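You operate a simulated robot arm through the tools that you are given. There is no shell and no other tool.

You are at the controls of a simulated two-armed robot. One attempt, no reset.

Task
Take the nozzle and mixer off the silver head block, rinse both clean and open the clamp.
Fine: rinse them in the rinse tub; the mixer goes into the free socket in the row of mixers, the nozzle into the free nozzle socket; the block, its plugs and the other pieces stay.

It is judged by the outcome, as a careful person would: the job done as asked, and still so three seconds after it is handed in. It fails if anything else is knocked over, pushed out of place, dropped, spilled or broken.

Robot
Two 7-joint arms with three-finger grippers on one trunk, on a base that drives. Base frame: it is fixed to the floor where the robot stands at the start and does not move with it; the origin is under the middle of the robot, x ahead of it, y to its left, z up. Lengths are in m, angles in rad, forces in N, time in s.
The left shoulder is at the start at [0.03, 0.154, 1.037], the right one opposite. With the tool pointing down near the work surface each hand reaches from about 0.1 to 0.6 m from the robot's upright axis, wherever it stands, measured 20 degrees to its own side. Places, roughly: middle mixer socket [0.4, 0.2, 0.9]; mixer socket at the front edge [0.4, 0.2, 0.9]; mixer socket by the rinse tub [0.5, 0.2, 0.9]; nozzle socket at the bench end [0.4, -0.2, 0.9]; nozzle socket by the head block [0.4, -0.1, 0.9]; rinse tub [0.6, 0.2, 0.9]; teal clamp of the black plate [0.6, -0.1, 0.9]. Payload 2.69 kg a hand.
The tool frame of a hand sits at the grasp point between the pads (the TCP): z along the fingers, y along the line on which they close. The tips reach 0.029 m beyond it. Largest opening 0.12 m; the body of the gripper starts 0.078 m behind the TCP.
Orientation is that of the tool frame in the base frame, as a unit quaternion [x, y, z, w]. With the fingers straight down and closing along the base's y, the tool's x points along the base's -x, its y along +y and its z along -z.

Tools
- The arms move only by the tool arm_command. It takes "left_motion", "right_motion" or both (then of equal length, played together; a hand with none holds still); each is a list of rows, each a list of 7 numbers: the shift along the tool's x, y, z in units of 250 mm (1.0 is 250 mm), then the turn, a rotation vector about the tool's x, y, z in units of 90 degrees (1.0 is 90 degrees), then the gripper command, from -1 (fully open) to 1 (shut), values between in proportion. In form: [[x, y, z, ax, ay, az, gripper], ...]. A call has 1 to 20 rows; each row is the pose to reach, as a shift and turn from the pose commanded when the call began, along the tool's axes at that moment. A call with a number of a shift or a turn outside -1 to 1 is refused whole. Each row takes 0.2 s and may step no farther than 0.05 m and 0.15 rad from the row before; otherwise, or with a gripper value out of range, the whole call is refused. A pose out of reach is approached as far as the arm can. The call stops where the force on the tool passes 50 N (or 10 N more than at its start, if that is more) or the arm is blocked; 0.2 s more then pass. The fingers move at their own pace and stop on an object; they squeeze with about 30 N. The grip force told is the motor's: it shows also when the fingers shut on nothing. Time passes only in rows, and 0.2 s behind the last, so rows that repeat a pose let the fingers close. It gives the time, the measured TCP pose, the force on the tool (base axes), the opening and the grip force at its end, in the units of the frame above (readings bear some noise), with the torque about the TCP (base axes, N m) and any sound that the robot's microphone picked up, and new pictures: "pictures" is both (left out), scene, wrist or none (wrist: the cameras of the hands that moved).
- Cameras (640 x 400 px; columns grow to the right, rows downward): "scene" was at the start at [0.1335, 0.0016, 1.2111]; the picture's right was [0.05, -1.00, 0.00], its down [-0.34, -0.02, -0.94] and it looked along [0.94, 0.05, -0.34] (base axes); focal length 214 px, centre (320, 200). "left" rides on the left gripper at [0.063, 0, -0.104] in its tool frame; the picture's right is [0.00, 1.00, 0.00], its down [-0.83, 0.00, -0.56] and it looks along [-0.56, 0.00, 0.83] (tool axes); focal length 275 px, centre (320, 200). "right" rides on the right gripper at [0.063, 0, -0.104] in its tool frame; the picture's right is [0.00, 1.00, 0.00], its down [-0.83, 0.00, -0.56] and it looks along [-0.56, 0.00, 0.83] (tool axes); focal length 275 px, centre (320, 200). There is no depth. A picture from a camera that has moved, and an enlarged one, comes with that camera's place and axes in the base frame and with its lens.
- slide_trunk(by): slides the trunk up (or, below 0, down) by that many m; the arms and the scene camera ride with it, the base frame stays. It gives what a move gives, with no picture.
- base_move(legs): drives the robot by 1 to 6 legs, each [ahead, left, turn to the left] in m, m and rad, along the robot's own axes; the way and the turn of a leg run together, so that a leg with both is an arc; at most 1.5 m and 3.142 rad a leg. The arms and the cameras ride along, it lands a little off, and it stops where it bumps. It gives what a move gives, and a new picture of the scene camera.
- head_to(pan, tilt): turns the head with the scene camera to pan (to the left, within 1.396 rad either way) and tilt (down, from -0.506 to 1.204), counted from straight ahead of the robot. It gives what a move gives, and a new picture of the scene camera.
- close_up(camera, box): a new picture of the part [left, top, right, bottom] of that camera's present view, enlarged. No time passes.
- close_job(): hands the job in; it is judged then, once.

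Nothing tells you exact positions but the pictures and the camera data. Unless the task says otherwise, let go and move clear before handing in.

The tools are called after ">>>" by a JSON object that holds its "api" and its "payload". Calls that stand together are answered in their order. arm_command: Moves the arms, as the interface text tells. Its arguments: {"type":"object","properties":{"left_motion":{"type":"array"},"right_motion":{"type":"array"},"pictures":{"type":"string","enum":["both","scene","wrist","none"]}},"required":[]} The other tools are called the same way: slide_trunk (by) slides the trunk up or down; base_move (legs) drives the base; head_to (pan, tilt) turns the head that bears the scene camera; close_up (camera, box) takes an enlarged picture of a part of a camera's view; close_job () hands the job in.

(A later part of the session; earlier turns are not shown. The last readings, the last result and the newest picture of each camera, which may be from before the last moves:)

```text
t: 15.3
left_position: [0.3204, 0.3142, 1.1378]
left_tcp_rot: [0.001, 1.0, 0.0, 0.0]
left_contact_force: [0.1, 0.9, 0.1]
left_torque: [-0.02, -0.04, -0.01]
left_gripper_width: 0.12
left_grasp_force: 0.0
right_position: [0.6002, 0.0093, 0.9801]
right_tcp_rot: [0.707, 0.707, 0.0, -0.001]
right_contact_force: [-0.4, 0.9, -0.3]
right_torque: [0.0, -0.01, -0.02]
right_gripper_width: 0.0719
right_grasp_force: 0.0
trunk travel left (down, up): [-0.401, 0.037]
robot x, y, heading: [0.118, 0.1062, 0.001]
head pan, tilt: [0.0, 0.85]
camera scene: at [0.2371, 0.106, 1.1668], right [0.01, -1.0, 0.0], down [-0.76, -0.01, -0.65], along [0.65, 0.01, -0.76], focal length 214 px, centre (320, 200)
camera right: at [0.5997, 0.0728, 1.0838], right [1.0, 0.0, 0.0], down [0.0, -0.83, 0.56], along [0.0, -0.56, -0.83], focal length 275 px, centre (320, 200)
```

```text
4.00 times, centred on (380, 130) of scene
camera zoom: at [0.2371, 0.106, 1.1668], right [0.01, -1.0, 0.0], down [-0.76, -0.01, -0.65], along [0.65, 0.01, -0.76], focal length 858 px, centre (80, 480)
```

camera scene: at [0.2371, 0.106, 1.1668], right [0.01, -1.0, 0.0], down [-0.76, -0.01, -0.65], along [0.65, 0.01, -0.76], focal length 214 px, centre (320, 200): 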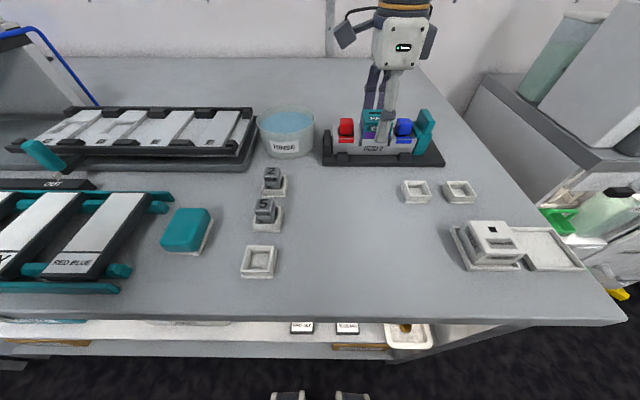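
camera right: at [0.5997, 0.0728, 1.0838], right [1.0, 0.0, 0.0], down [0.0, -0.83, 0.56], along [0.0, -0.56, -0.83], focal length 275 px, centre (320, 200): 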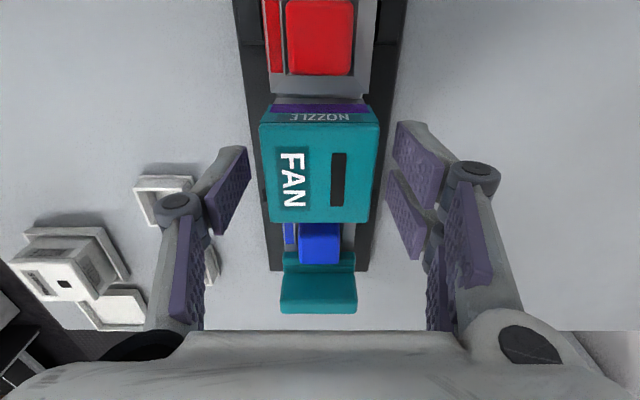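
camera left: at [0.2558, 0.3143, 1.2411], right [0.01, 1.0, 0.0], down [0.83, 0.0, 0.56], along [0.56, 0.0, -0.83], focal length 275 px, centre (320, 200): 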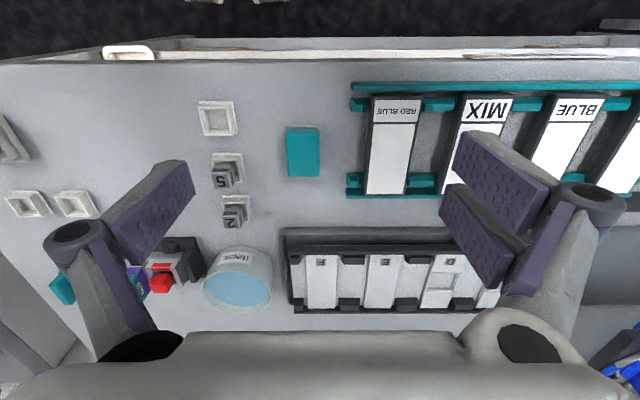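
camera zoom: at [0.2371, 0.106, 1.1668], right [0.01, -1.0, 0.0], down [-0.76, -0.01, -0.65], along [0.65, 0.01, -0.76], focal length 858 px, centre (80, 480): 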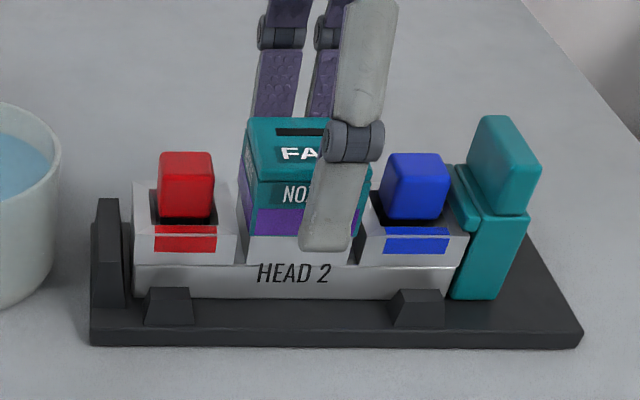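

Fingers straddle the nozzle, centred. I'll close on it.

>>> {"api": "arm_command", "payload": {"right_motion": [[0, 0, 0, 0, 0, 0, 1], [0, 0, 0, 0, 0, 0, 1], [0, 0, 0, 0, 0, 0, 1]], "pictures": "wrist"}}

>>> {"api": "close_up", "payload": {"camera": "scene", "box": [310, 80, 450, 180]}}

```text
t: 16.1
left_position: [0.32, 0.3127, 1.1368]
left_tcp_rot: [0.002, 1.0, 0.0, 0.0]
left_contact_force: [0.4, 0.6, -0.5]
left_torque: [0.0, -0.01, 0.01]
left_gripper_width: 0.1199
left_grasp_force: 0.0
right_position: [0.6003, 0.0105, 0.9796]
right_tcp_rot: [0.707, 0.707, 0.001, 0.0]
right_contact_force: [0.9, 1.1, 1.1]
right_torque: [-0.01, 0.02, 0.0]
right_gripper_width: 0.0468
right_grasp_force: 29.7
trunk travel left (down, up): [-0.401, 0.037]
robot x, y, heading: [0.1184, 0.1084, -0.003]
head pan, tilt: [0.0, 0.85]
camera right: at [0.5997, 0.0728, 1.0839], right [1.0, 0.0, 0.0], down [0.0, -0.83, 0.56], along [0.0, -0.56, -0.83], focal length 275 px, centre (320, 200)
```

right: 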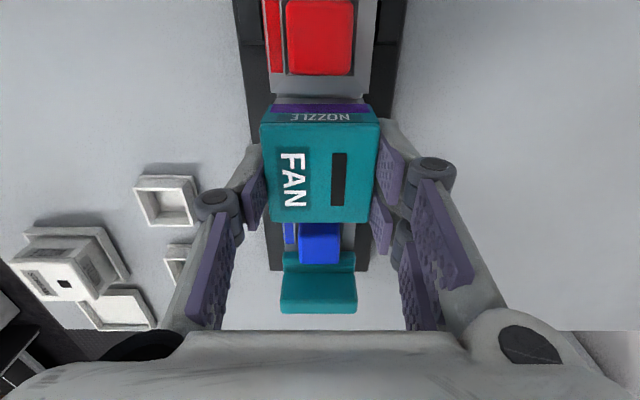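

```text
4.00 times, centred on (380, 130) of scene
camera zoom: at [0.2371, 0.106, 1.1669], right [0.01, -1.0, 0.0], down [-0.76, -0.01, -0.66], along [0.66, 0.01, -0.76], focal length 858 px, centre (80, 480)
```

zoom: 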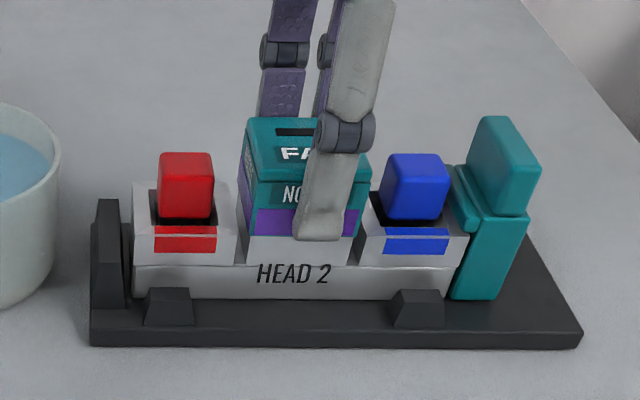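

Gripped at 0.047 m with 30 N. I'll lift gently at first and watch that the block stays.

>>> {"api": "arm_command", "payload": {"right_motion": [[0, 0, -0.02, 0, 0, 0, 1], [0, 0, -0.04, 0, 0, 0, 1], [0, 0, -0.06, 0, 0, 0, 1], [0, 0, -0.08, 0, 0, 0, 1]], "pictures": "wrist"}}

>>> {"api": "close_up", "payload": {"camera": "scene", "box": [310, 80, 450, 180]}}

```text
t: 17.1
left_position: [0.3193, 0.3135, 1.1365]
left_tcp_rot: [0.0, 1.0, 0.0, 0.0]
left_contact_force: [-0.1, 0.2, 0.1]
left_torque: [-0.03, -0.01, 0.01]
left_gripper_width: 0.1202
left_grasp_force: 0.0
right_position: [0.6004, 0.01, 0.9997]
right_tcp_rot: [0.707, 0.707, 0.0, -0.001]
right_contact_force: [-0.5, 0.0, -0.5]
right_torque: [0.03, 0.0, -0.03]
right_gripper_width: 0.0471
right_grasp_force: 30.6
trunk travel left (down, up): [-0.401, 0.037]
robot x, y, heading: [0.1188, 0.1098, -0.004]
head pan, tilt: [0.0, 0.85]
camera right: at [0.5995, 0.0736, 1.1041], right [1.0, 0.0, 0.0], down [0.0, -0.83, 0.56], along [0.0, -0.56, -0.83], focal length 275 px, centre (320, 200)
```

right: 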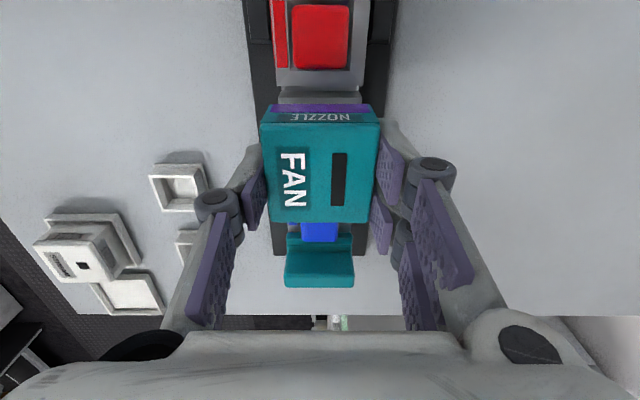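

```text
4.00 times, centred on (380, 130) of scene
camera zoom: at [0.2376, 0.1053, 1.1676], right [0.0, -1.0, 0.0], down [-0.75, 0.0, -0.66], along [0.66, 0.0, -0.75], focal length 858 px, centre (80, 480)
```

zoom: 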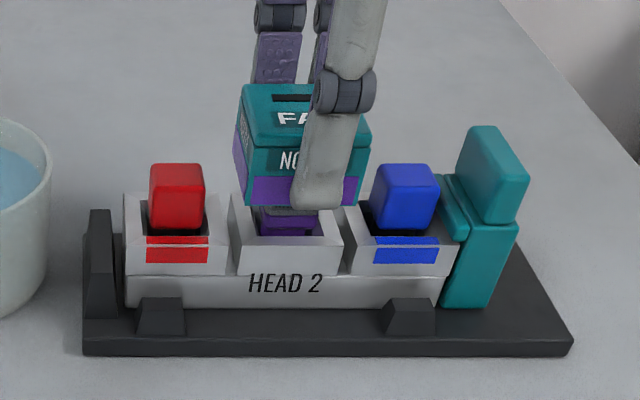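

The nozzle came free; a purple-stained mixer sits beneath, and the block stayed. I'll lift to z≈1.05 and carry it over the tub.

>>> {"api": "arm_command", "payload": {"right_motion": [[0, 0, -0.1, 0, 0, 0, 1], [0, 0, -0.2, 0, 0, 0, 1], [0.1, 0.005, -0.2, 0, 0, 0, 1], [0.2, 0.01, -0.2, 0, 0, 0, 1], [0.3, 0.015, -0.2, 0, 0, 0, 1], [0.4, 0.02, -0.2, 0, 0, 0, 1], [0.5, 0.025, -0.2, 0, 0, 0, 1], [0.6, 0.03, -0.2, 0, 0, 0, 1], [0.66, 0.03, -0.2, 0, 0, 0, 1], [0.66, 0.03, -0.2, 0, 0, 0, 1]]}}

```text
t: 19.3
left_position: [0.3211, 0.313, 1.1365]
left_tcp_rot: [0.001, 1.0, 0.0, 0.0]
left_contact_force: [0.2, 0.1, 0.1]
left_torque: [-0.02, 0.04, 0.01]
left_gripper_width: 0.1202
left_grasp_force: 0.1
right_position: [0.5966, 0.1468, 1.0408]
right_tcp_rot: [0.712, 0.702, 0.0, -0.003]
right_contact_force: [0.0, 0.5, -0.6]
right_torque: [0.01, 0.02, -0.02]
right_gripper_width: 0.047
right_grasp_force: 30.0
right hand out of reach, approached as far as the arm can: row 7, 8, 9, 10
trunk travel left (down, up): [-0.401, 0.037]
robot x, y, heading: [0.1153, 0.1093, 0.0]
head pan, tilt: [0.0, 0.85]
camera scene: at [0.2385, 0.1048, 1.1671], right [0.0, -1.0, 0.0], down [-0.75, 0.0, -0.66], along [0.66, 0.0, -0.75], focal length 214 px, centre (320, 200)
camera right: at [0.5964, 0.209, 1.1452], right [1.0, -0.01, 0.0], down [-0.01, -0.83, 0.55], along [-0.01, -0.55, -0.83], focal length 275 px, centre (320, 200)
```

scene: 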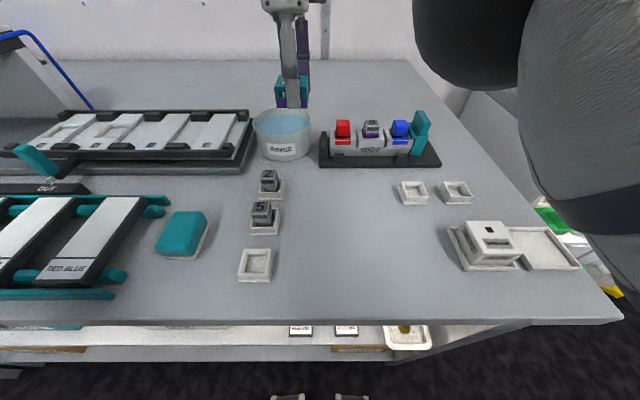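
right: 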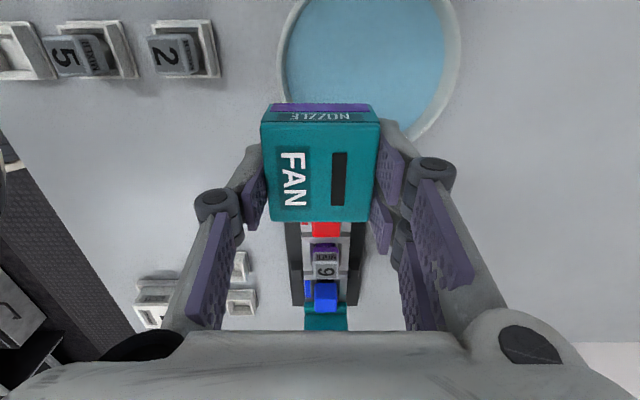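

The hand is short of the tub by a few cm. I'll drive the base 4 cm left with the nozzle held above rim height.

>>> {"api": "base_move", "payload": {"legs": [[0.02, 0.04, 0.0]]}}

>>> {"api": "close_up", "payload": {"camera": "right", "box": [0, 0, 640, 400]}}

>>> {"api": "close_up", "payload": {"camera": "left", "box": [0, 100, 400, 350]}}

```text
t: 20.3
left_position: [0.3408, 0.3532, 1.1374]
left_tcp_rot: [0.0, 1.0, -0.001, 0.0]
left_contact_force: [-0.6, 0.0, 0.0]
left_torque: [-0.03, 0.02, 0.0]
left_gripper_width: 0.1198
left_grasp_force: 0.2
right_position: [0.6144, 0.1888, 1.044]
right_tcp_rot: [0.71, 0.704, 0.004, -0.002]
right_contact_force: [0.0, 0.3, -0.6]
right_torque: [0.01, -0.01, 0.03]
right_gripper_width: 0.0472
right_grasp_force: 30.0
trunk travel left (down, up): [-0.401, 0.037]
robot x, y, heading: [0.1406, 0.1516, -0.004]
head pan, tilt: [0.0, 0.85]
camera scene: at [0.2579, 0.1447, 1.1673], right [0.0, -1.0, 0.0], down [-0.75, 0.0, -0.66], along [0.66, 0.0, -0.75], focal length 214 px, centre (320, 200)
```

scene: 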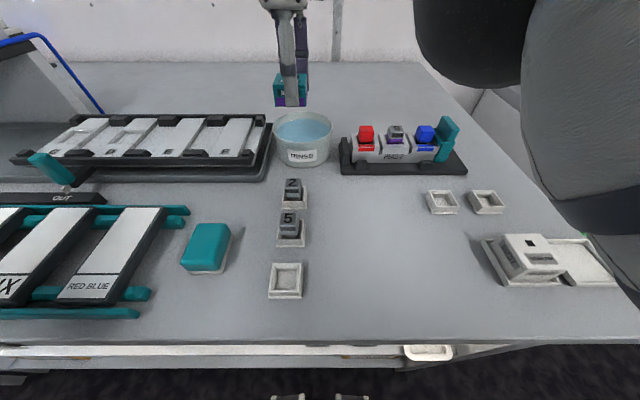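

```text
1.00 times, centred on (320, 200) of right (not enlarged: the box is as wide or as high as the picture)
camera zoom: at [0.614, 0.2501, 1.1488], right [1.0, 0.0, 0.0], down [0.0, -0.84, 0.55], along [0.0, -0.55, -0.84], focal length 275 px, centre (320, 200)
```

zoom: 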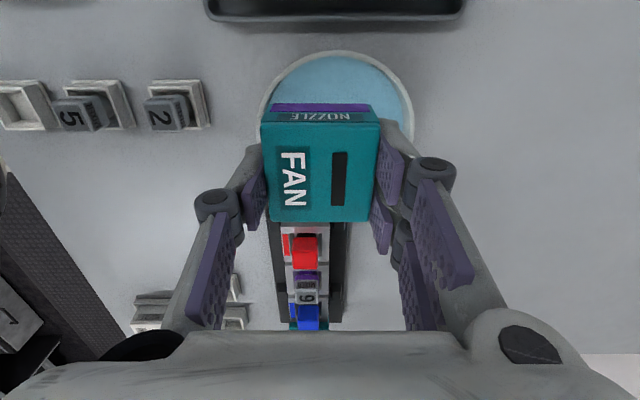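

```text
1.60 times, centred on (200, 225) of left
camera zoom: at [0.2773, 0.3539, 1.241], right [0.01, 1.0, 0.0], down [0.83, -0.01, 0.56], along [0.56, 0.0, -0.83], focal length 440 px, centre (512, 160)
```

zoom: 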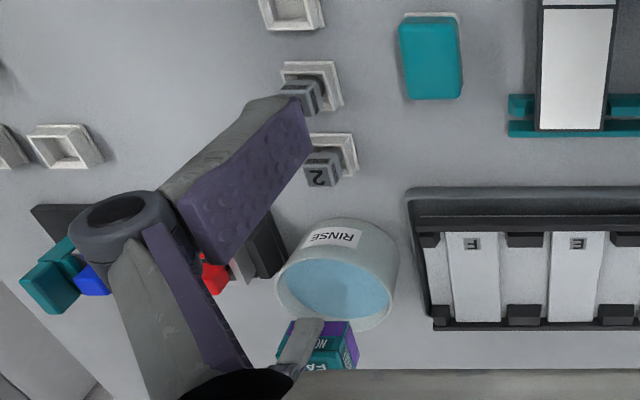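

Tub centre ≈ [0.621, 0.182], rim z≈0.965, water ≈0.952. I'll centre the nozzle over it and lower it slowly into the water.

>>> {"api": "arm_command", "payload": {"right_motion": [[-0.014, 0.013, 0, 0, 0, 0, 1], [-0.027, 0.026, 0.05, 0, 0, 0, 1], [-0.027, 0.026, 0.1, 0, 0, 0, 1], [-0.027, 0.026, 0.14, 0, 0, 0, 1], [-0.027, 0.026, 0.17, 0, 0, 0, 1], [-0.027, 0.026, 0.2, 0, 0, 0, 1]]}}

>>> {"api": "close_up", "payload": {"camera": "scene", "box": [230, 70, 370, 180]}}

```text
t: 21.7
left_position: [0.341, 0.3519, 1.1356]
left_tcp_rot: [0.001, 1.0, -0.001, 0.001]
left_contact_force: [0.3, -0.7, -0.5]
left_torque: [0.02, -0.01, 0.03]
left_gripper_width: 0.1199
left_grasp_force: 0.1
right_position: [0.6205, 0.1813, 0.9938]
right_tcp_rot: [0.71, 0.704, 0.003, -0.002]
right_contact_force: [0.2, 0.3, -0.6]
right_torque: [0.04, -0.04, -0.01]
right_gripper_width: 0.0468
right_grasp_force: 30.2
trunk travel left (down, up): [-0.401, 0.037]
robot x, y, heading: [0.1404, 0.1476, -0.004]
head pan, tilt: [0.0, 0.85]
camera scene: at [0.2576, 0.1441, 1.1673], right [0.0, -1.0, 0.0], down [-0.75, 0.0, -0.66], along [0.66, 0.0, -0.75], focal length 214 px, centre (320, 200)
camera right: at [0.6206, 0.243, 1.0986], right [1.0, 0.0, 0.0], down [0.0, -0.84, 0.55], along [0.0, -0.55, -0.84], focal length 275 px, centre (320, 200)
```

scene: 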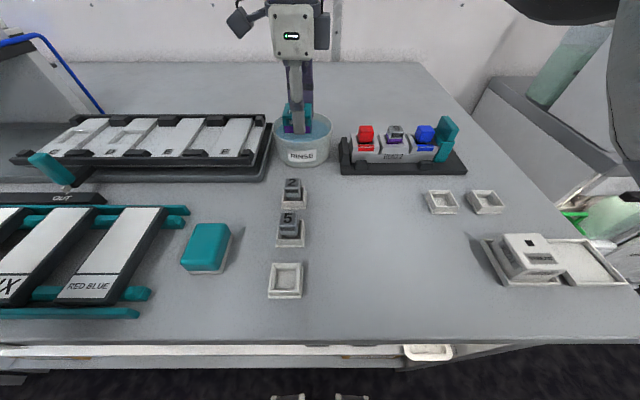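
right: 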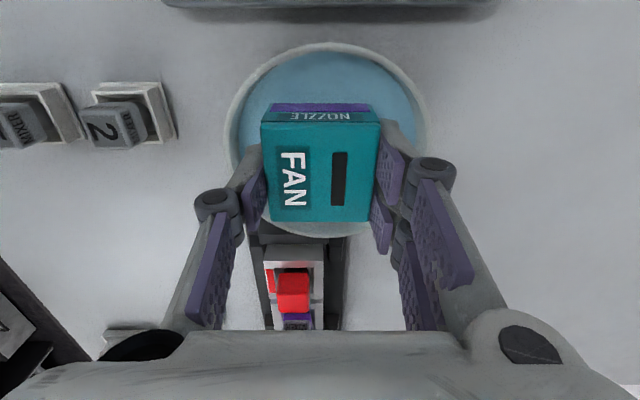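

```text
3.64 times, centred on (300, 125) of scene
camera zoom: at [0.2576, 0.1441, 1.1673], right [0.0, -1.0, 0.0], down [-0.75, 0.0, -0.66], along [0.66, 0.0, -0.75], focal length 780 px, centre (393, 473)
```

zoom: 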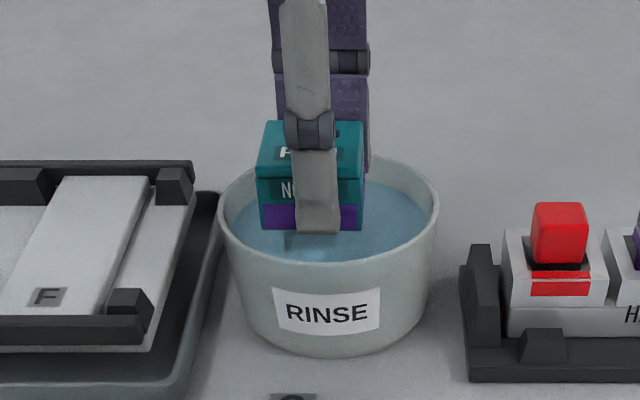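

Alignment is good (about 3 mm forward still to go). I'll lower to full submersion, swish up and down a little, and check.

>>> {"api": "arm_command", "payload": {"right_motion": [[-0.004, 0.014, 0.03, 0, 0, 0, 1], [-0.004, 0.014, 0.05, 0, 0, 0, 1], [-0.004, 0.014, 0.07, 0, 0, 0, 1], [-0.004, 0.014, 0.09, 0, 0, 0, 1], [-0.004, 0.014, 0.11, 0, 0, 0, 1], [-0.004, 0.014, 0.13, 0, 0, 0, 1], [-0.004, 0.014, 0.13, 0, 0, 0, 1]]}}

>>> {"api": "close_up", "payload": {"camera": "scene", "box": [230, 70, 370, 180]}}

```text
t: 23.3
left_position: [0.3406, 0.3523, 1.1374]
left_tcp_rot: [0.001, 1.0, 0.0, 0.001]
left_contact_force: [0.7, -0.9, -0.1]
left_torque: [0.01, -0.03, -0.01]
left_gripper_width: 0.1201
left_grasp_force: 0.0
right_position: [0.6236, 0.181, 0.9625]
right_tcp_rot: [0.71, 0.704, 0.003, -0.002]
right_contact_force: [0.6, 0.2, -0.4]
right_torque: [0.0, 0.0, -0.03]
right_gripper_width: 0.0467
right_grasp_force: 29.8
trunk travel left (down, up): [-0.401, 0.037]
robot x, y, heading: [0.1409, 0.1483, -0.004]
head pan, tilt: [0.0, 0.85]
camera scene: at [0.2576, 0.1441, 1.1674], right [0.0, -1.0, 0.0], down [-0.75, 0.0, -0.66], along [0.66, 0.0, -0.75], focal length 214 px, centre (320, 200)
camera right: at [0.6242, 0.2424, 1.0674], right [1.0, 0.0, 0.0], down [0.0, -0.84, 0.55], along [0.0, -0.55, -0.84], focal length 275 px, centre (320, 200)
```

scene: 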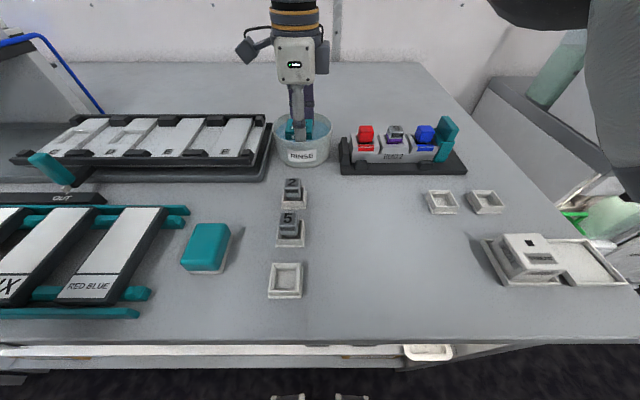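
right: 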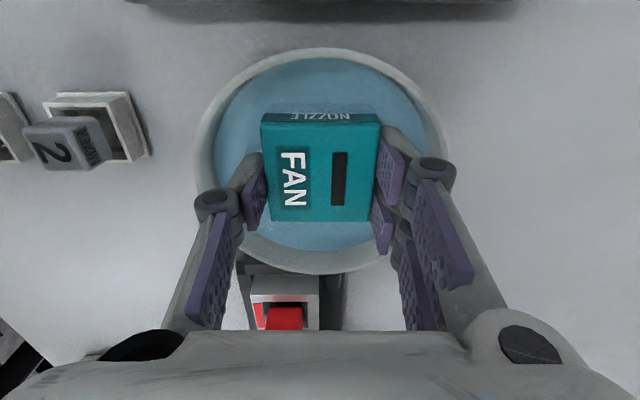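

```text
3.64 times, centred on (300, 125) of scene
camera zoom: at [0.2576, 0.1441, 1.1674], right [0.0, -1.0, 0.0], down [-0.75, 0.0, -0.66], along [0.66, 0.0, -0.75], focal length 780 px, centre (393, 473)
```

zoom: 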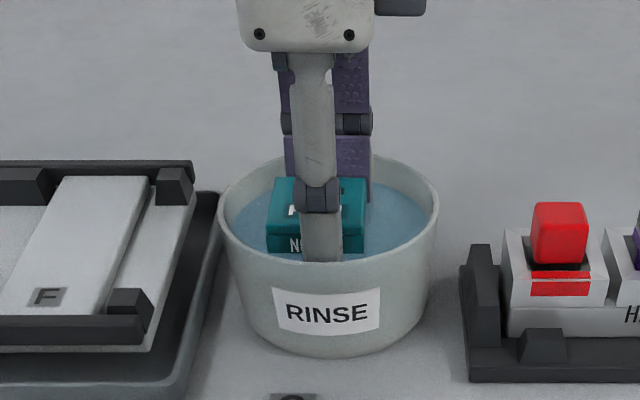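

The stained lower half is under water with no contact. I'll swish gently (a few mm each way, slightly deeper), then raise it just above the water over the tub to inspect.

>>> {"api": "arm_command", "payload": {"right_motion": [[0, 0, 0.02, 0, 0, 0, 1], [0.016, 0, 0.024, 0, 0, 0, 1], [-0.016, 0, 0.024, 0, 0, 0, 1], [0.016, 0, 0.01, 0, 0, 0, 1], [-0.016, 0, 0.024, 0, 0, 0, 1], [0.016, 0, 0.024, 0, 0, 0, 1], [-0.016, 0, 0.01, 0, 0, 0, 1], [0, 0, 0.024, 0, 0, 0, 1], [0, 0, 0.024, 0, 0, 0, 1], [0, 0, 0.024, 0, 0, 0, 1], [0, 0, 0.024, 0, 0, 0, 1]]}}

>>> {"api": "close_up", "payload": {"camera": "scene", "box": [230, 70, 370, 180]}}

```text
t: 25.7
left_position: [0.341, 0.3531, 1.1374]
left_tcp_rot: [0.001, 1.0, 0.0, 0.002]
left_contact_force: [-0.5, -0.4, 0.4]
left_torque: [-0.04, -0.03, -0.03]
left_gripper_width: 0.1199
left_grasp_force: 0.1
right_position: [0.6239, 0.1804, 0.9553]
right_tcp_rot: [0.71, 0.704, 0.003, -0.001]
right_contact_force: [1.1, 0.1, 0.1]
right_torque: [-0.04, -0.03, 0.02]
right_gripper_width: 0.047
right_grasp_force: 30.0
trunk travel left (down, up): [-0.401, 0.037]
robot x, y, heading: [0.1356, 0.1481, -0.006]
head pan, tilt: [0.0, 0.85]
camera scene: at [0.2576, 0.1441, 1.1673], right [0.0, -1.0, 0.0], down [-0.75, 0.0, -0.66], along [0.66, 0.0, -0.75], focal length 214 px, centre (320, 200)
camera right: at [0.6236, 0.2425, 1.0608], right [1.0, 0.0, 0.0], down [0.0, -0.84, 0.55], along [0.0, -0.55, -0.84], focal length 275 px, centre (320, 200)
```

scene: 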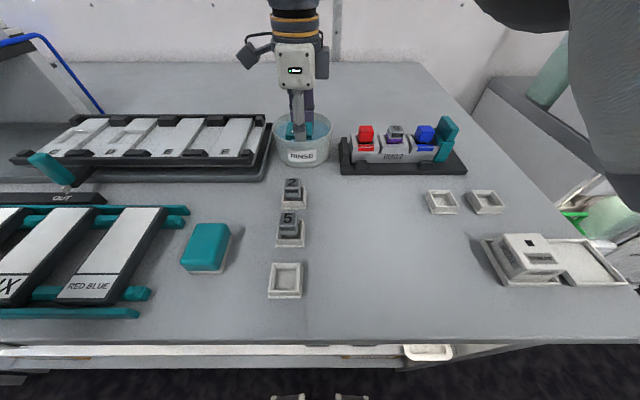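
right: 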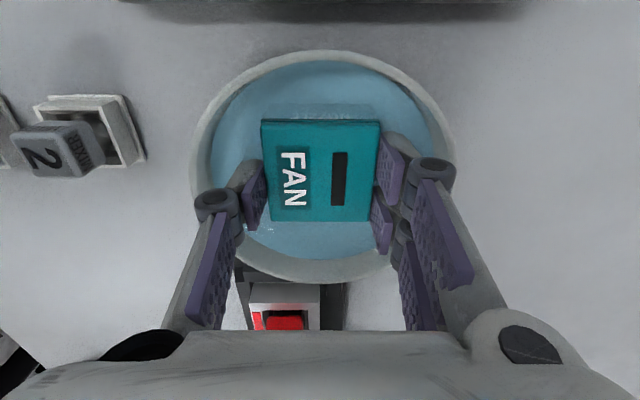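

```text
3.64 times, centred on (300, 125) of scene
camera zoom: at [0.2576, 0.1441, 1.1673], right [0.0, -1.0, 0.0], down [-0.75, 0.0, -0.66], along [0.66, 0.0, -0.75], focal length 780 px, centre (393, 473)
```

zoom: 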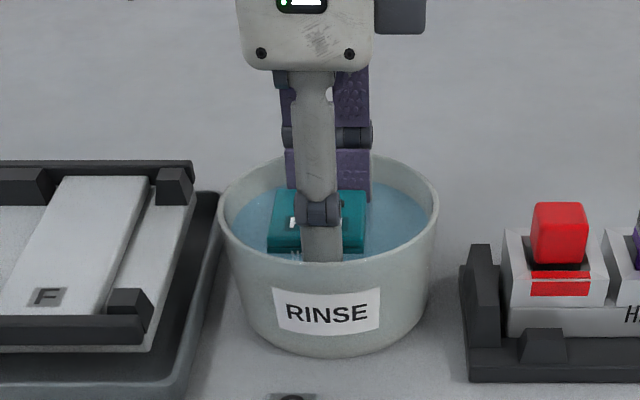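

Nearly fully submerged with no contact. I'll raise it above the water slowly, still within the tub's circle, and look.

>>> {"api": "arm_command", "payload": {"right_motion": [[0, 0, -0.03, 0, 0, 0, 1], [0, 0, -0.06, 0, 0, 0, 1], [0, 0, -0.09, 0, 0, 0, 1], [0, 0, -0.12, 0, 0, 0, 1], [0, 0, -0.15, 0, 0, 0, 1], [0, 0, -0.18, 0, 0, 0, 1], [0, 0, -0.18, 0, 0, 0, 1]]}}

>>> {"api": "close_up", "payload": {"camera": "scene", "box": [230, 70, 370, 180]}}

>>> {"api": "close_up", "payload": {"camera": "right", "box": [240, 80, 400, 240]}}

```text
t: 27.3
left_position: [0.3395, 0.3524, 1.1378]
left_tcp_rot: [0.0, 1.0, 0.0, 0.001]
left_contact_force: [0.1, -0.4, -0.4]
left_torque: [0.01, 0.02, -0.01]
left_gripper_width: 0.1199
left_grasp_force: 0.1
right_position: [0.6235, 0.1805, 1.0011]
right_tcp_rot: [0.71, 0.704, 0.003, -0.002]
right_contact_force: [0.0, 0.4, -0.7]
right_torque: [0.01, -0.04, 0.01]
right_gripper_width: 0.0468
right_grasp_force: 30.2
trunk travel left (down, up): [-0.401, 0.037]
robot x, y, heading: [0.1375, 0.1475, 0.001]
head pan, tilt: [0.0, 0.85]
camera scene: at [0.2576, 0.1441, 1.1673], right [0.0, -1.0, 0.0], down [-0.75, 0.0, -0.66], along [0.66, 0.0, -0.75], focal length 214 px, centre (320, 200)
camera right: at [0.624, 0.2424, 1.1057], right [1.0, 0.0, 0.0], down [0.0, -0.84, 0.55], along [0.0, -0.55, -0.84], focal length 275 px, centre (320, 200)
```

scene: 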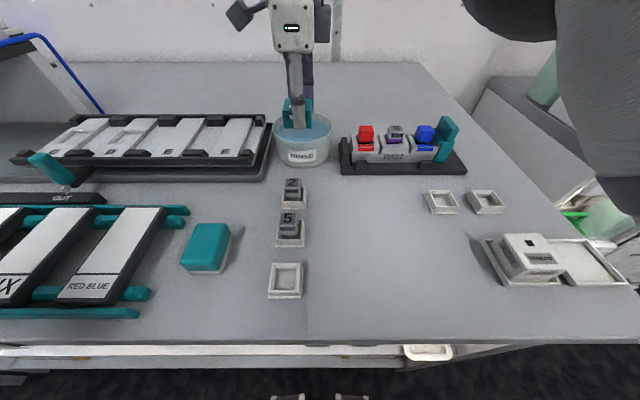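
right: 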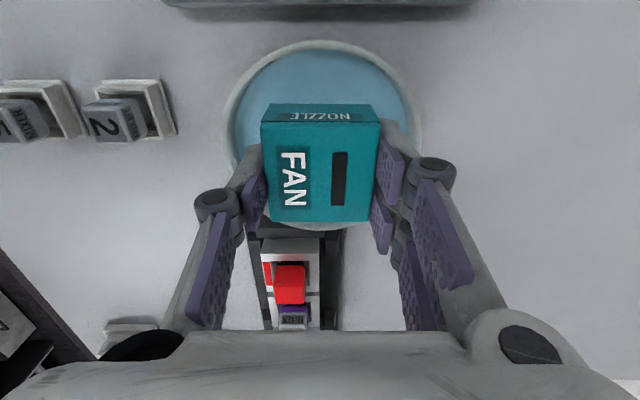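

```text
3.64 times, centred on (300, 125) of scene
camera zoom: at [0.2576, 0.1441, 1.1673], right [0.0, -1.0, 0.0], down [-0.75, 0.0, -0.66], along [0.66, 0.0, -0.75], focal length 780 px, centre (393, 473)
```

zoom: 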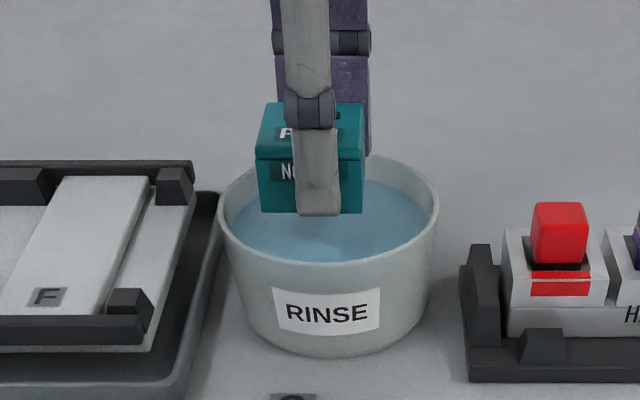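

```text
2.50 times, centred on (320, 160) of right
camera zoom: at [0.624, 0.2424, 1.1057], right [1.0, 0.0, 0.0], down [0.0, -0.84, 0.55], along [0.0, -0.55, -0.84], focal length 688 px, centre (320, 300)
```

zoom: 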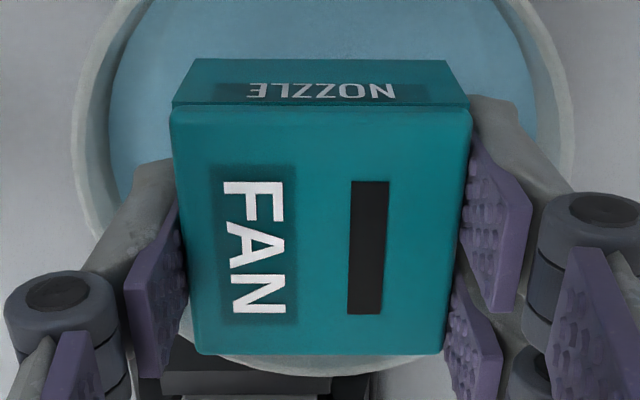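

The purple is gone; the nozzle is clean. I'll raise it, let it drip over the tub a moment, then carry it toward the free bench-end nozzle socket (≈[0.382, -0.191]).

>>> {"api": "arm_command", "payload": {"right_motion": [[0, 0, -0.06, 0, 0, 0, 1], [0, 0, -0.12, 0, 0, 0, 1], [0, 0, -0.18, 0, 0, 0, 1], [0, 0, -0.2, 0, 0, 0, 1], [0, 0, -0.2, 0, 0, 0, 1], [0, 0, -0.2, 0, 0, 0, 1], [0, 0, -0.2, 0, 0, 0, 1], [0, 0, -0.2, 0, 0, 0, 1], [0, 0, -0.2, 0, 0, 0, 1], [0, 0, -0.2, 0, 0, 0, 1]], "pictures": "none"}}

>>> {"api": "arm_command", "payload": {"right_motion": [[-0.12, -0.09, 0, 0, 0, 0, 1], [-0.24, -0.18, 0, 0, 0, 0, 1], [-0.36, -0.27, 0, 0, 0, 0, 1], [-0.48, -0.36, 0, 0, 0, 0, 1], [-0.6, -0.45, 0, 0, 0, 0, 1], [-0.72, -0.54, 0, 0, 0, 0, 1], [-0.84, -0.63, 0, 0, 0, 0, 1], [-0.96, -0.72, 0, 0, 0, 0, 1]]}}

>>> {"api": "head_to", "payload": {"pan": -0.7, "tilt": 0.85}}

```text
t: 29.5
left_position: [0.3408, 0.352, 1.1372]
left_tcp_rot: [0.001, 1.0, -0.001, 0.001]
left_contact_force: [0.2, 0.8, -0.6]
left_torque: [0.01, 0.01, -0.01]
left_gripper_width: 0.12
left_grasp_force: 0.1
right_position: [0.6188, 0.1747, 1.0497]
right_tcp_rot: [0.711, 0.703, 0.005, -0.004]
right_contact_force: [-0.2, -0.6, 0.0]
right_torque: [0.03, -0.01, -0.01]
right_gripper_width: 0.0467
right_grasp_force: 30.0
right hand out of reach, approached as far as the arm can: row 3, 4, 5, 6, 7, 8, 9, 10
trunk travel left (down, up): [-0.401, 0.037]
robot x, y, heading: [0.1377, 0.147, -0.004]
head pan, tilt: [0.0, 0.85]
```

```text
t: 31.3
left_position: [0.3393, 0.3519, 1.1362]
left_tcp_rot: [0.002, 1.0, 0.001, 0.0]
left_contact_force: [-0.2, -0.2, 1.1]
left_torque: [0.04, 0.01, -0.01]
left_gripper_width: 0.12
left_grasp_force: 0.1
right_position: [0.4344, -0.063, 1.0453]
right_tcp_rot: [0.71, 0.704, 0.004, -0.001]
right_contact_force: [-0.4, 0.2, -0.6]
right_torque: [0.01, 0.01, -0.01]
right_gripper_width: 0.0469
right_grasp_force: 29.9
trunk travel left (down, up): [-0.401, 0.037]
robot x, y, heading: [0.1398, 0.1455, -0.004]
head pan, tilt: [0.0, 0.85]
camera scene: at [0.2572, 0.1433, 1.1674], right [0.0, -1.0, 0.0], down [-0.75, 0.0, -0.66], along [0.66, 0.0, -0.75], focal length 214 px, centre (320, 200)
camera right: at [0.4345, -0.0016, 1.1497], right [1.0, 0.0, 0.0], down [-0.01, -0.84, 0.55], along [0.0, -0.55, -0.84], focal length 275 px, centre (320, 200)
```

scene: 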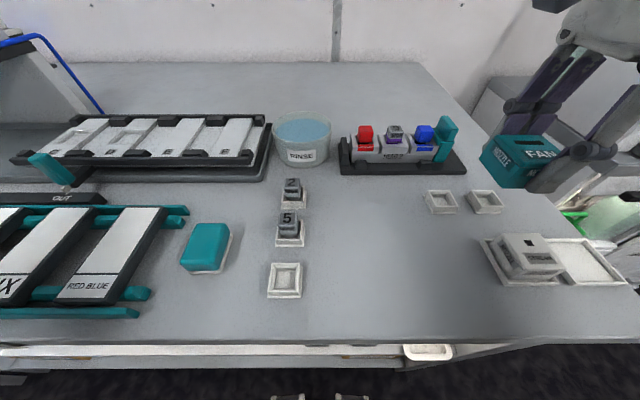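
right: 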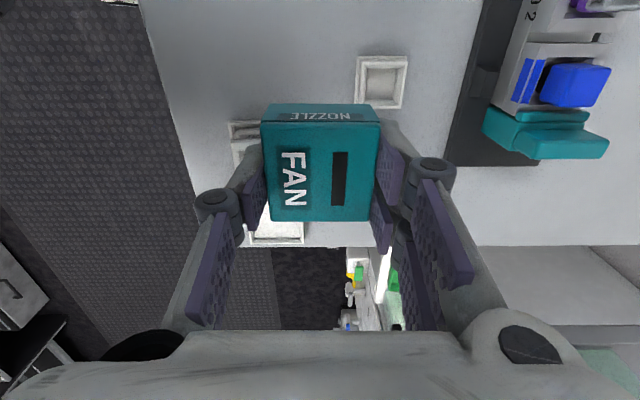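

```text
t: 32.3
left_position: [0.3412, 0.3533, 1.1382]
left_tcp_rot: [0.001, 1.0, 0.0, 0.0]
left_contact_force: [-0.3, 0.8, -0.4]
left_torque: [0.0, 0.03, -0.01]
left_gripper_width: 0.1201
left_grasp_force: 0.1
right_position: [0.4343, -0.0621, 1.0453]
right_tcp_rot: [0.71, 0.704, 0.003, -0.002]
right_contact_force: [-0.4, 0.2, -0.4]
right_torque: [0.01, 0.03, -0.03]
right_gripper_width: 0.0469
right_grasp_force: 29.2
trunk travel left (down, up): [-0.401, 0.037]
robot x, y, heading: [0.1363, 0.1493, -0.003]
head pan, tilt: [-0.7, 0.85]
camera scene: at [0.2391, 0.0938, 1.1673], right [-0.65, -0.76, 0.0], down [-0.57, 0.49, -0.66], along [0.5, -0.43, -0.75], focal length 214 px, centre (320, 200)
```

scene: 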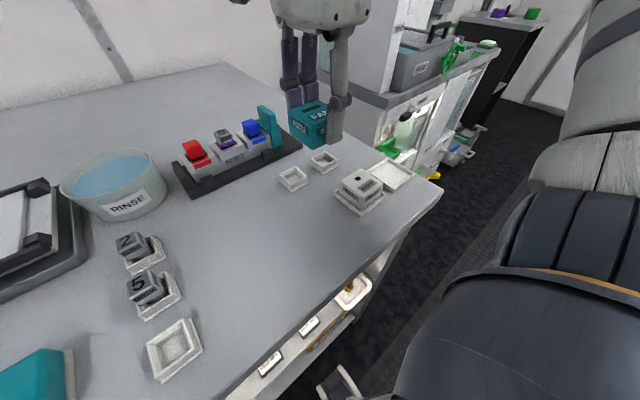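

Now I'll move above the free tray at a safe height (z≈1.02) for close alignment.

>>> {"api": "arm_command", "payload": {"right_motion": [[-0.1, -0.042, 0, 0, 0, 0, 1], [-0.2, -0.084, 0, 0, 0, 0, 1], [-0.3, -0.126, 0, 0, 0, 0, 1], [-0.4, -0.168, 0.02, 0, 0, 0, 1], [-0.514, -0.209, 0.06, 0, 0, -0.005, 1], [-0.514, -0.209, 0.1, 0, 0, -0.005, 1], [-0.514, -0.209, 0.1, 0, 0, -0.005, 1]]}}

>>> {"api": "close_up", "payload": {"camera": "scene", "box": [310, 110, 450, 230]}}

>>> {"api": "close_up", "payload": {"camera": "right", "box": [200, 30, 440, 240]}}

```text
t: 33.9
left_position: [0.3404, 0.3528, 1.1368]
left_tcp_rot: [0.0, 1.0, 0.0, 0.001]
left_contact_force: [-1.0, 0.8, 0.4]
left_torque: [0.01, 0.0, 0.01]
left_gripper_width: 0.1201
left_grasp_force: 0.0
right_position: [0.3867, -0.1865, 1.0149]
right_tcp_rot: [0.707, 0.707, 0.004, -0.003]
right_contact_force: [0.6, -0.1, -0.7]
right_torque: [0.02, -0.02, -0.01]
right_gripper_width: 0.0466
right_grasp_force: 30.0
right hand out of reach, approached as far as the arm can: row 5, 6, 7
trunk travel left (down, up): [-0.401, 0.037]
robot x, y, heading: [0.1399, 0.1498, -0.003]
head pan, tilt: [-0.7, 0.85]
camera scene: at [0.2391, 0.0938, 1.1674], right [-0.65, -0.76, 0.0], down [-0.57, 0.49, -0.66], along [0.5, -0.43, -0.75], focal length 214 px, centre (320, 200)
camera right: at [0.3854, -0.1243, 1.1209], right [1.0, 0.0, 0.0], down [0.0, -0.84, 0.55], along [0.0, -0.55, -0.84], focal length 275 px, centre (320, 200)
```

scene: 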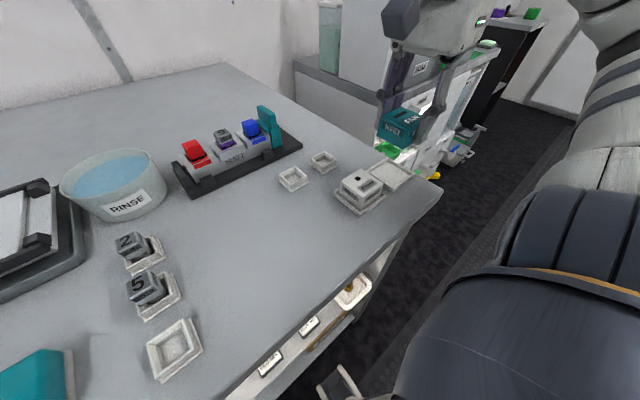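
right: 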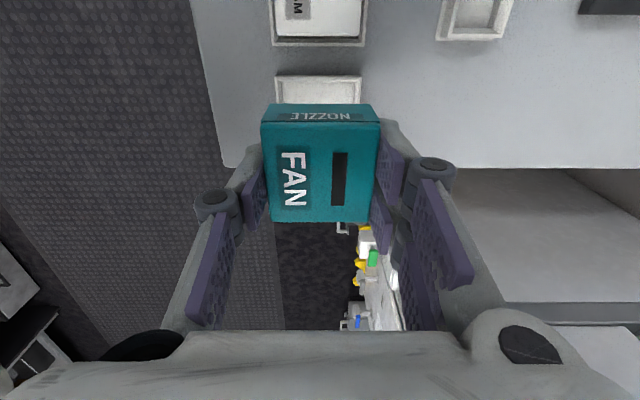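

```text
3.33 times, centred on (380, 170) of scene
camera zoom: at [0.2391, 0.0938, 1.1674], right [-0.65, -0.76, 0.0], down [-0.57, 0.49, -0.66], along [0.5, -0.43, -0.75], focal length 715 px, centre (120, 300)
```

zoom: 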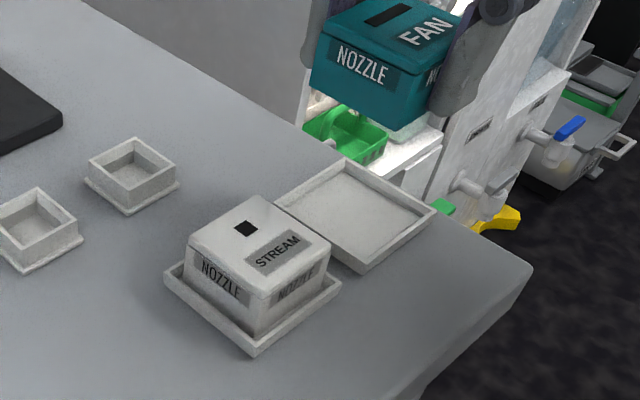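

```text
1.90 times, centred on (320, 135) of right
camera zoom: at [0.3854, -0.1243, 1.1209], right [1.0, 0.0, 0.0], down [0.0, -0.84, 0.55], along [0.0, -0.55, -0.84], focal length 524 px, centre (320, 324)
```

zoom: 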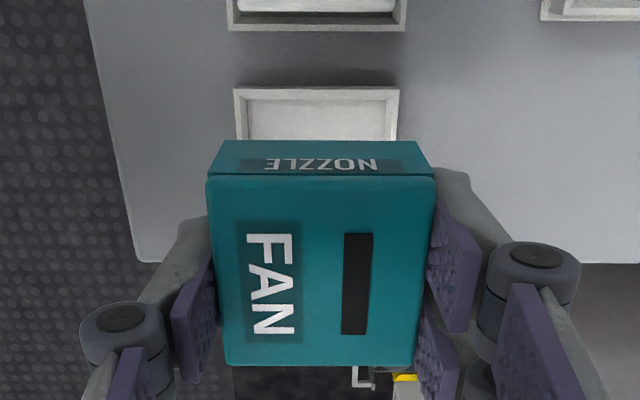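

I can see both the nozzle and the tray walls clearly; the arm is at its limit here though, so I'll back the hand off a little, drive the base 10 cm right, and then redo the alignment.

>>> {"api": "arm_command", "payload": {"right_motion": [[0.1, 0, -0.06, 0, 0, 0, 1], [0.2, 0, -0.1, 0, 0, 0, 1], [0.3, 0, -0.1, 0, 0, 0, 1], [0.38, 0, -0.1, 0, 0, 0, 1]], "pictures": "none"}}

>>> {"api": "base_move", "payload": {"legs": [[-0.02, -0.1, 0.0]]}}

```text
t: 34.9
left_position: [0.3406, 0.3524, 1.1368]
left_tcp_rot: [0.001, 1.0, 0.0, 0.001]
left_contact_force: [-0.7, -0.3, -0.5]
left_torque: [0.03, -0.02, 0.02]
left_gripper_width: 0.1198
left_grasp_force: 0.1
right_position: [0.3853, -0.0918, 1.042]
right_tcp_rot: [0.707, 0.707, 0.003, -0.002]
right_contact_force: [-0.2, -0.1, -0.1]
right_torque: [0.0, 0.0, 0.05]
right_gripper_width: 0.0473
right_grasp_force: 29.6
trunk travel left (down, up): [-0.401, 0.037]
robot x, y, heading: [0.139, 0.1461, -0.006]
head pan, tilt: [-0.7, 0.85]
```

```text
t: 36.4
left_position: [0.3201, 0.2535, 1.137]
left_tcp_rot: [0.001, 1.0, 0.0, 0.001]
left_contact_force: [-0.8, 0.2, -0.6]
left_torque: [0.02, 0.0, 0.0]
left_gripper_width: 0.1201
left_grasp_force: 0.0
right_position: [0.3643, -0.1915, 1.0418]
right_tcp_rot: [0.707, 0.707, 0.004, -0.003]
right_contact_force: [0.4, -1.0, -0.7]
right_torque: [0.04, 0.0, 0.02]
right_gripper_width: 0.047
right_grasp_force: 30.1
trunk travel left (down, up): [-0.401, 0.037]
robot x, y, heading: [0.1194, 0.0519, 0.001]
head pan, tilt: [-0.7, 0.85]
camera scene: at [0.2189, -0.0062, 1.1673], right [-0.65, -0.76, 0.0], down [-0.57, 0.49, -0.66], along [0.5, -0.43, -0.75], focal length 214 px, centre (320, 200)
```

scene: 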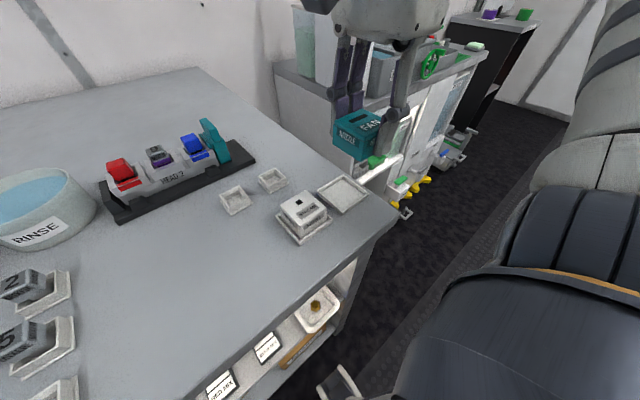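

Base is in place. I'll move above the tray, level the tool, and descend to z≈1.00 for the alignment picture.

>>> {"api": "arm_command", "payload": {"right_motion": [[0.0, 0.04, 0.0, 0, -0.003, 0, 1], [0.004, 0.079, 0.06, 0, -0.0063, 0, 1], [0.004, 0.079, 0.12, 0, -0.0063, 0, 1], [0.004, 0.079, 0.168, 0, -0.0063, 0, 1], [0.004, 0.079, 0.168, 0, -0.0063, 0, 1]]}}

>>> {"api": "close_up", "payload": {"camera": "scene", "box": [270, 90, 410, 230]}}

>>> {"api": "close_up", "payload": {"camera": "right", "box": [220, 40, 420, 240]}}

```text
t: 37.6
left_position: [0.321, 0.2526, 1.1376]
left_tcp_rot: [0.001, 1.0, 0.001, 0.001]
left_contact_force: [0.3, 0.3, 0.1]
left_torque: [0.01, 0.0, -0.03]
left_gripper_width: 0.1201
left_grasp_force: 0.1
right_position: [0.3849, -0.1914, 1.0]
right_tcp_rot: [0.707, 0.707, 0.0, 0.002]
right_contact_force: [0.2, -0.5, 0.6]
right_torque: [0.04, 0.01, -0.01]
right_gripper_width: 0.0467
right_grasp_force: 29.6
trunk travel left (down, up): [-0.401, 0.037]
robot x, y, heading: [0.1239, 0.0476, -0.006]
head pan, tilt: [-0.7, 0.85]
camera scene: at [0.219, -0.0057, 1.1674], right [-0.65, -0.76, 0.0], down [-0.57, 0.49, -0.66], along [0.5, -0.43, -0.75], focal length 214 px, centre (320, 200)
camera right: at [0.3844, -0.1281, 1.1039], right [1.0, 0.0, 0.0], down [0.0, -0.83, 0.56], along [0.0, -0.56, -0.83], focal length 275 px, centre (320, 200)
```

scene: 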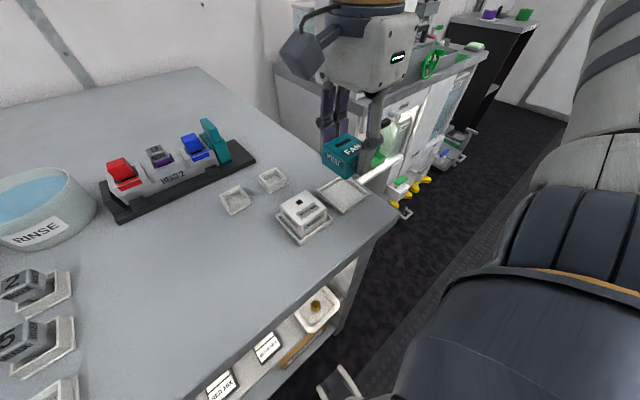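
right: 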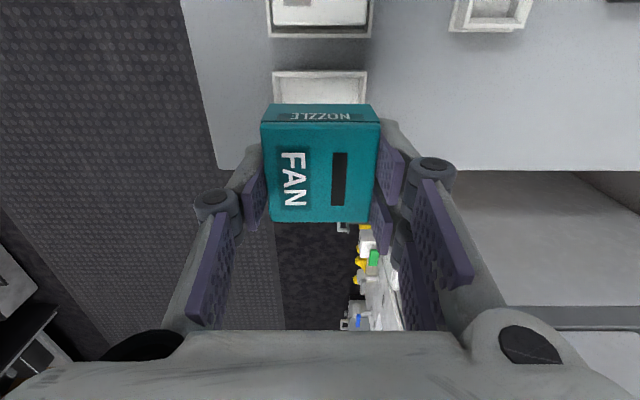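

```text
2.86 times, centred on (340, 160) of scene
camera zoom: at [0.219, -0.0057, 1.1674], right [-0.65, -0.76, 0.0], down [-0.57, 0.49, -0.66], along [0.5, -0.43, -0.75], focal length 613 px, centre (263, 314)
```

zoom: 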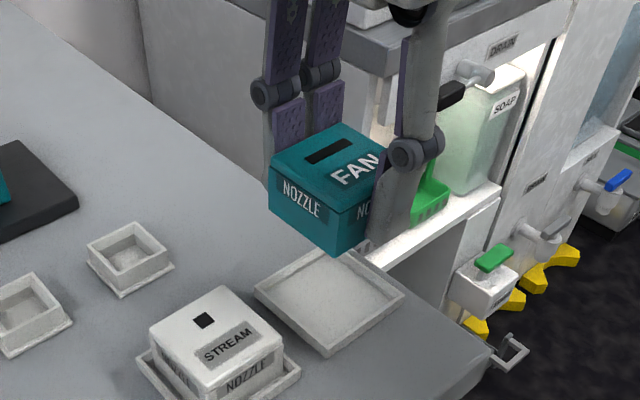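

```text
2.00 times, centred on (320, 140) of right
camera zoom: at [0.3844, -0.1281, 1.1039], right [1.0, 0.0, 0.0], down [0.0, -0.83, 0.56], along [0.0, -0.56, -0.83], focal length 551 px, centre (320, 320)
```

zoom: 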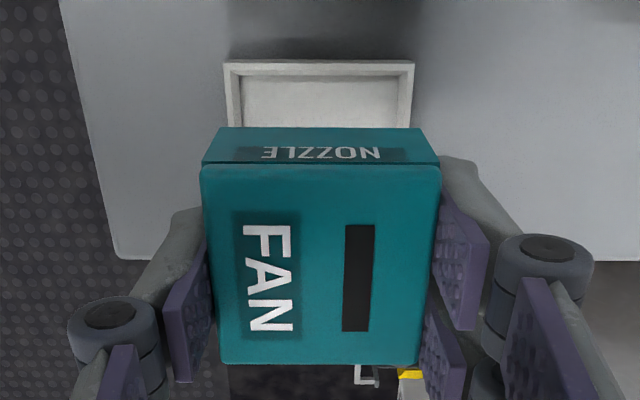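

x alignment is within half a millimetre. I'll descend to just above the rim (z≈0.956) so nozzle and tray can be compared at equal depth.

>>> {"api": "arm_command", "payload": {"right_motion": [[0, 0, 0.05, 0, 0, 0, 1], [0, 0, 0.1, 0, 0, 0, 1], [0, 0, 0.14, 0, 0, 0, 1], [0, 0, 0.176, 0, 0, 0, 1], [0, 0, 0.176, 0, 0, 0, 1]], "pictures": "none"}}

>>> {"api": "close_up", "payload": {"camera": "scene", "box": [270, 110, 410, 250]}}

>>> {"api": "close_up", "payload": {"camera": "right", "box": [240, 60, 400, 160]}}

```text
t: 38.8
left_position: [0.3223, 0.2535, 1.1366]
left_tcp_rot: [0.001, 1.0, 0.001, 0.002]
left_contact_force: [-0.2, 0.5, -0.1]
left_torque: [0.02, 0.01, 0.03]
left_gripper_width: 0.1198
left_grasp_force: 0.0
right_position: [0.3847, -0.19, 0.9568]
right_tcp_rot: [0.708, 0.707, 0.0, 0.002]
right_contact_force: [-0.6, 0.1, -0.5]
right_torque: [-0.03, 0.03, 0.02]
right_gripper_width: 0.047
right_grasp_force: 30.0
trunk travel left (down, up): [-0.401, 0.037]
robot x, y, heading: [0.1173, 0.0488, 0.002]
head pan, tilt: [-0.7, 0.85]
```

```text
2.86 times, centred on (340, 180) of scene
camera zoom: at [0.219, -0.0057, 1.1674], right [-0.65, -0.76, 0.0], down [-0.57, 0.49, -0.66], along [0.5, -0.43, -0.75], focal length 613 px, centre (263, 257)
```

zoom: 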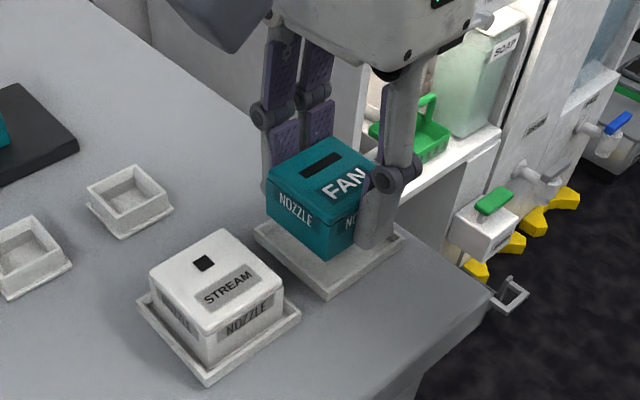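

```text
4.00 times, centred on (320, 110) of right
camera zoom: at [0.3848, -0.1273, 1.0606], right [1.0, 0.0, 0.0], down [0.0, -0.83, 0.56], along [0.0, -0.56, -0.83], focal length 1101 px, centre (320, 560)
```

zoom: 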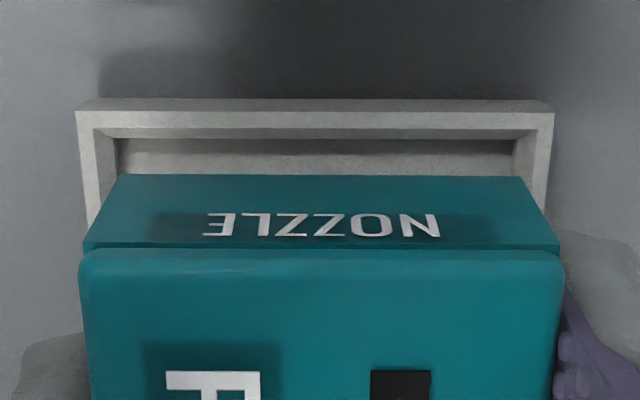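

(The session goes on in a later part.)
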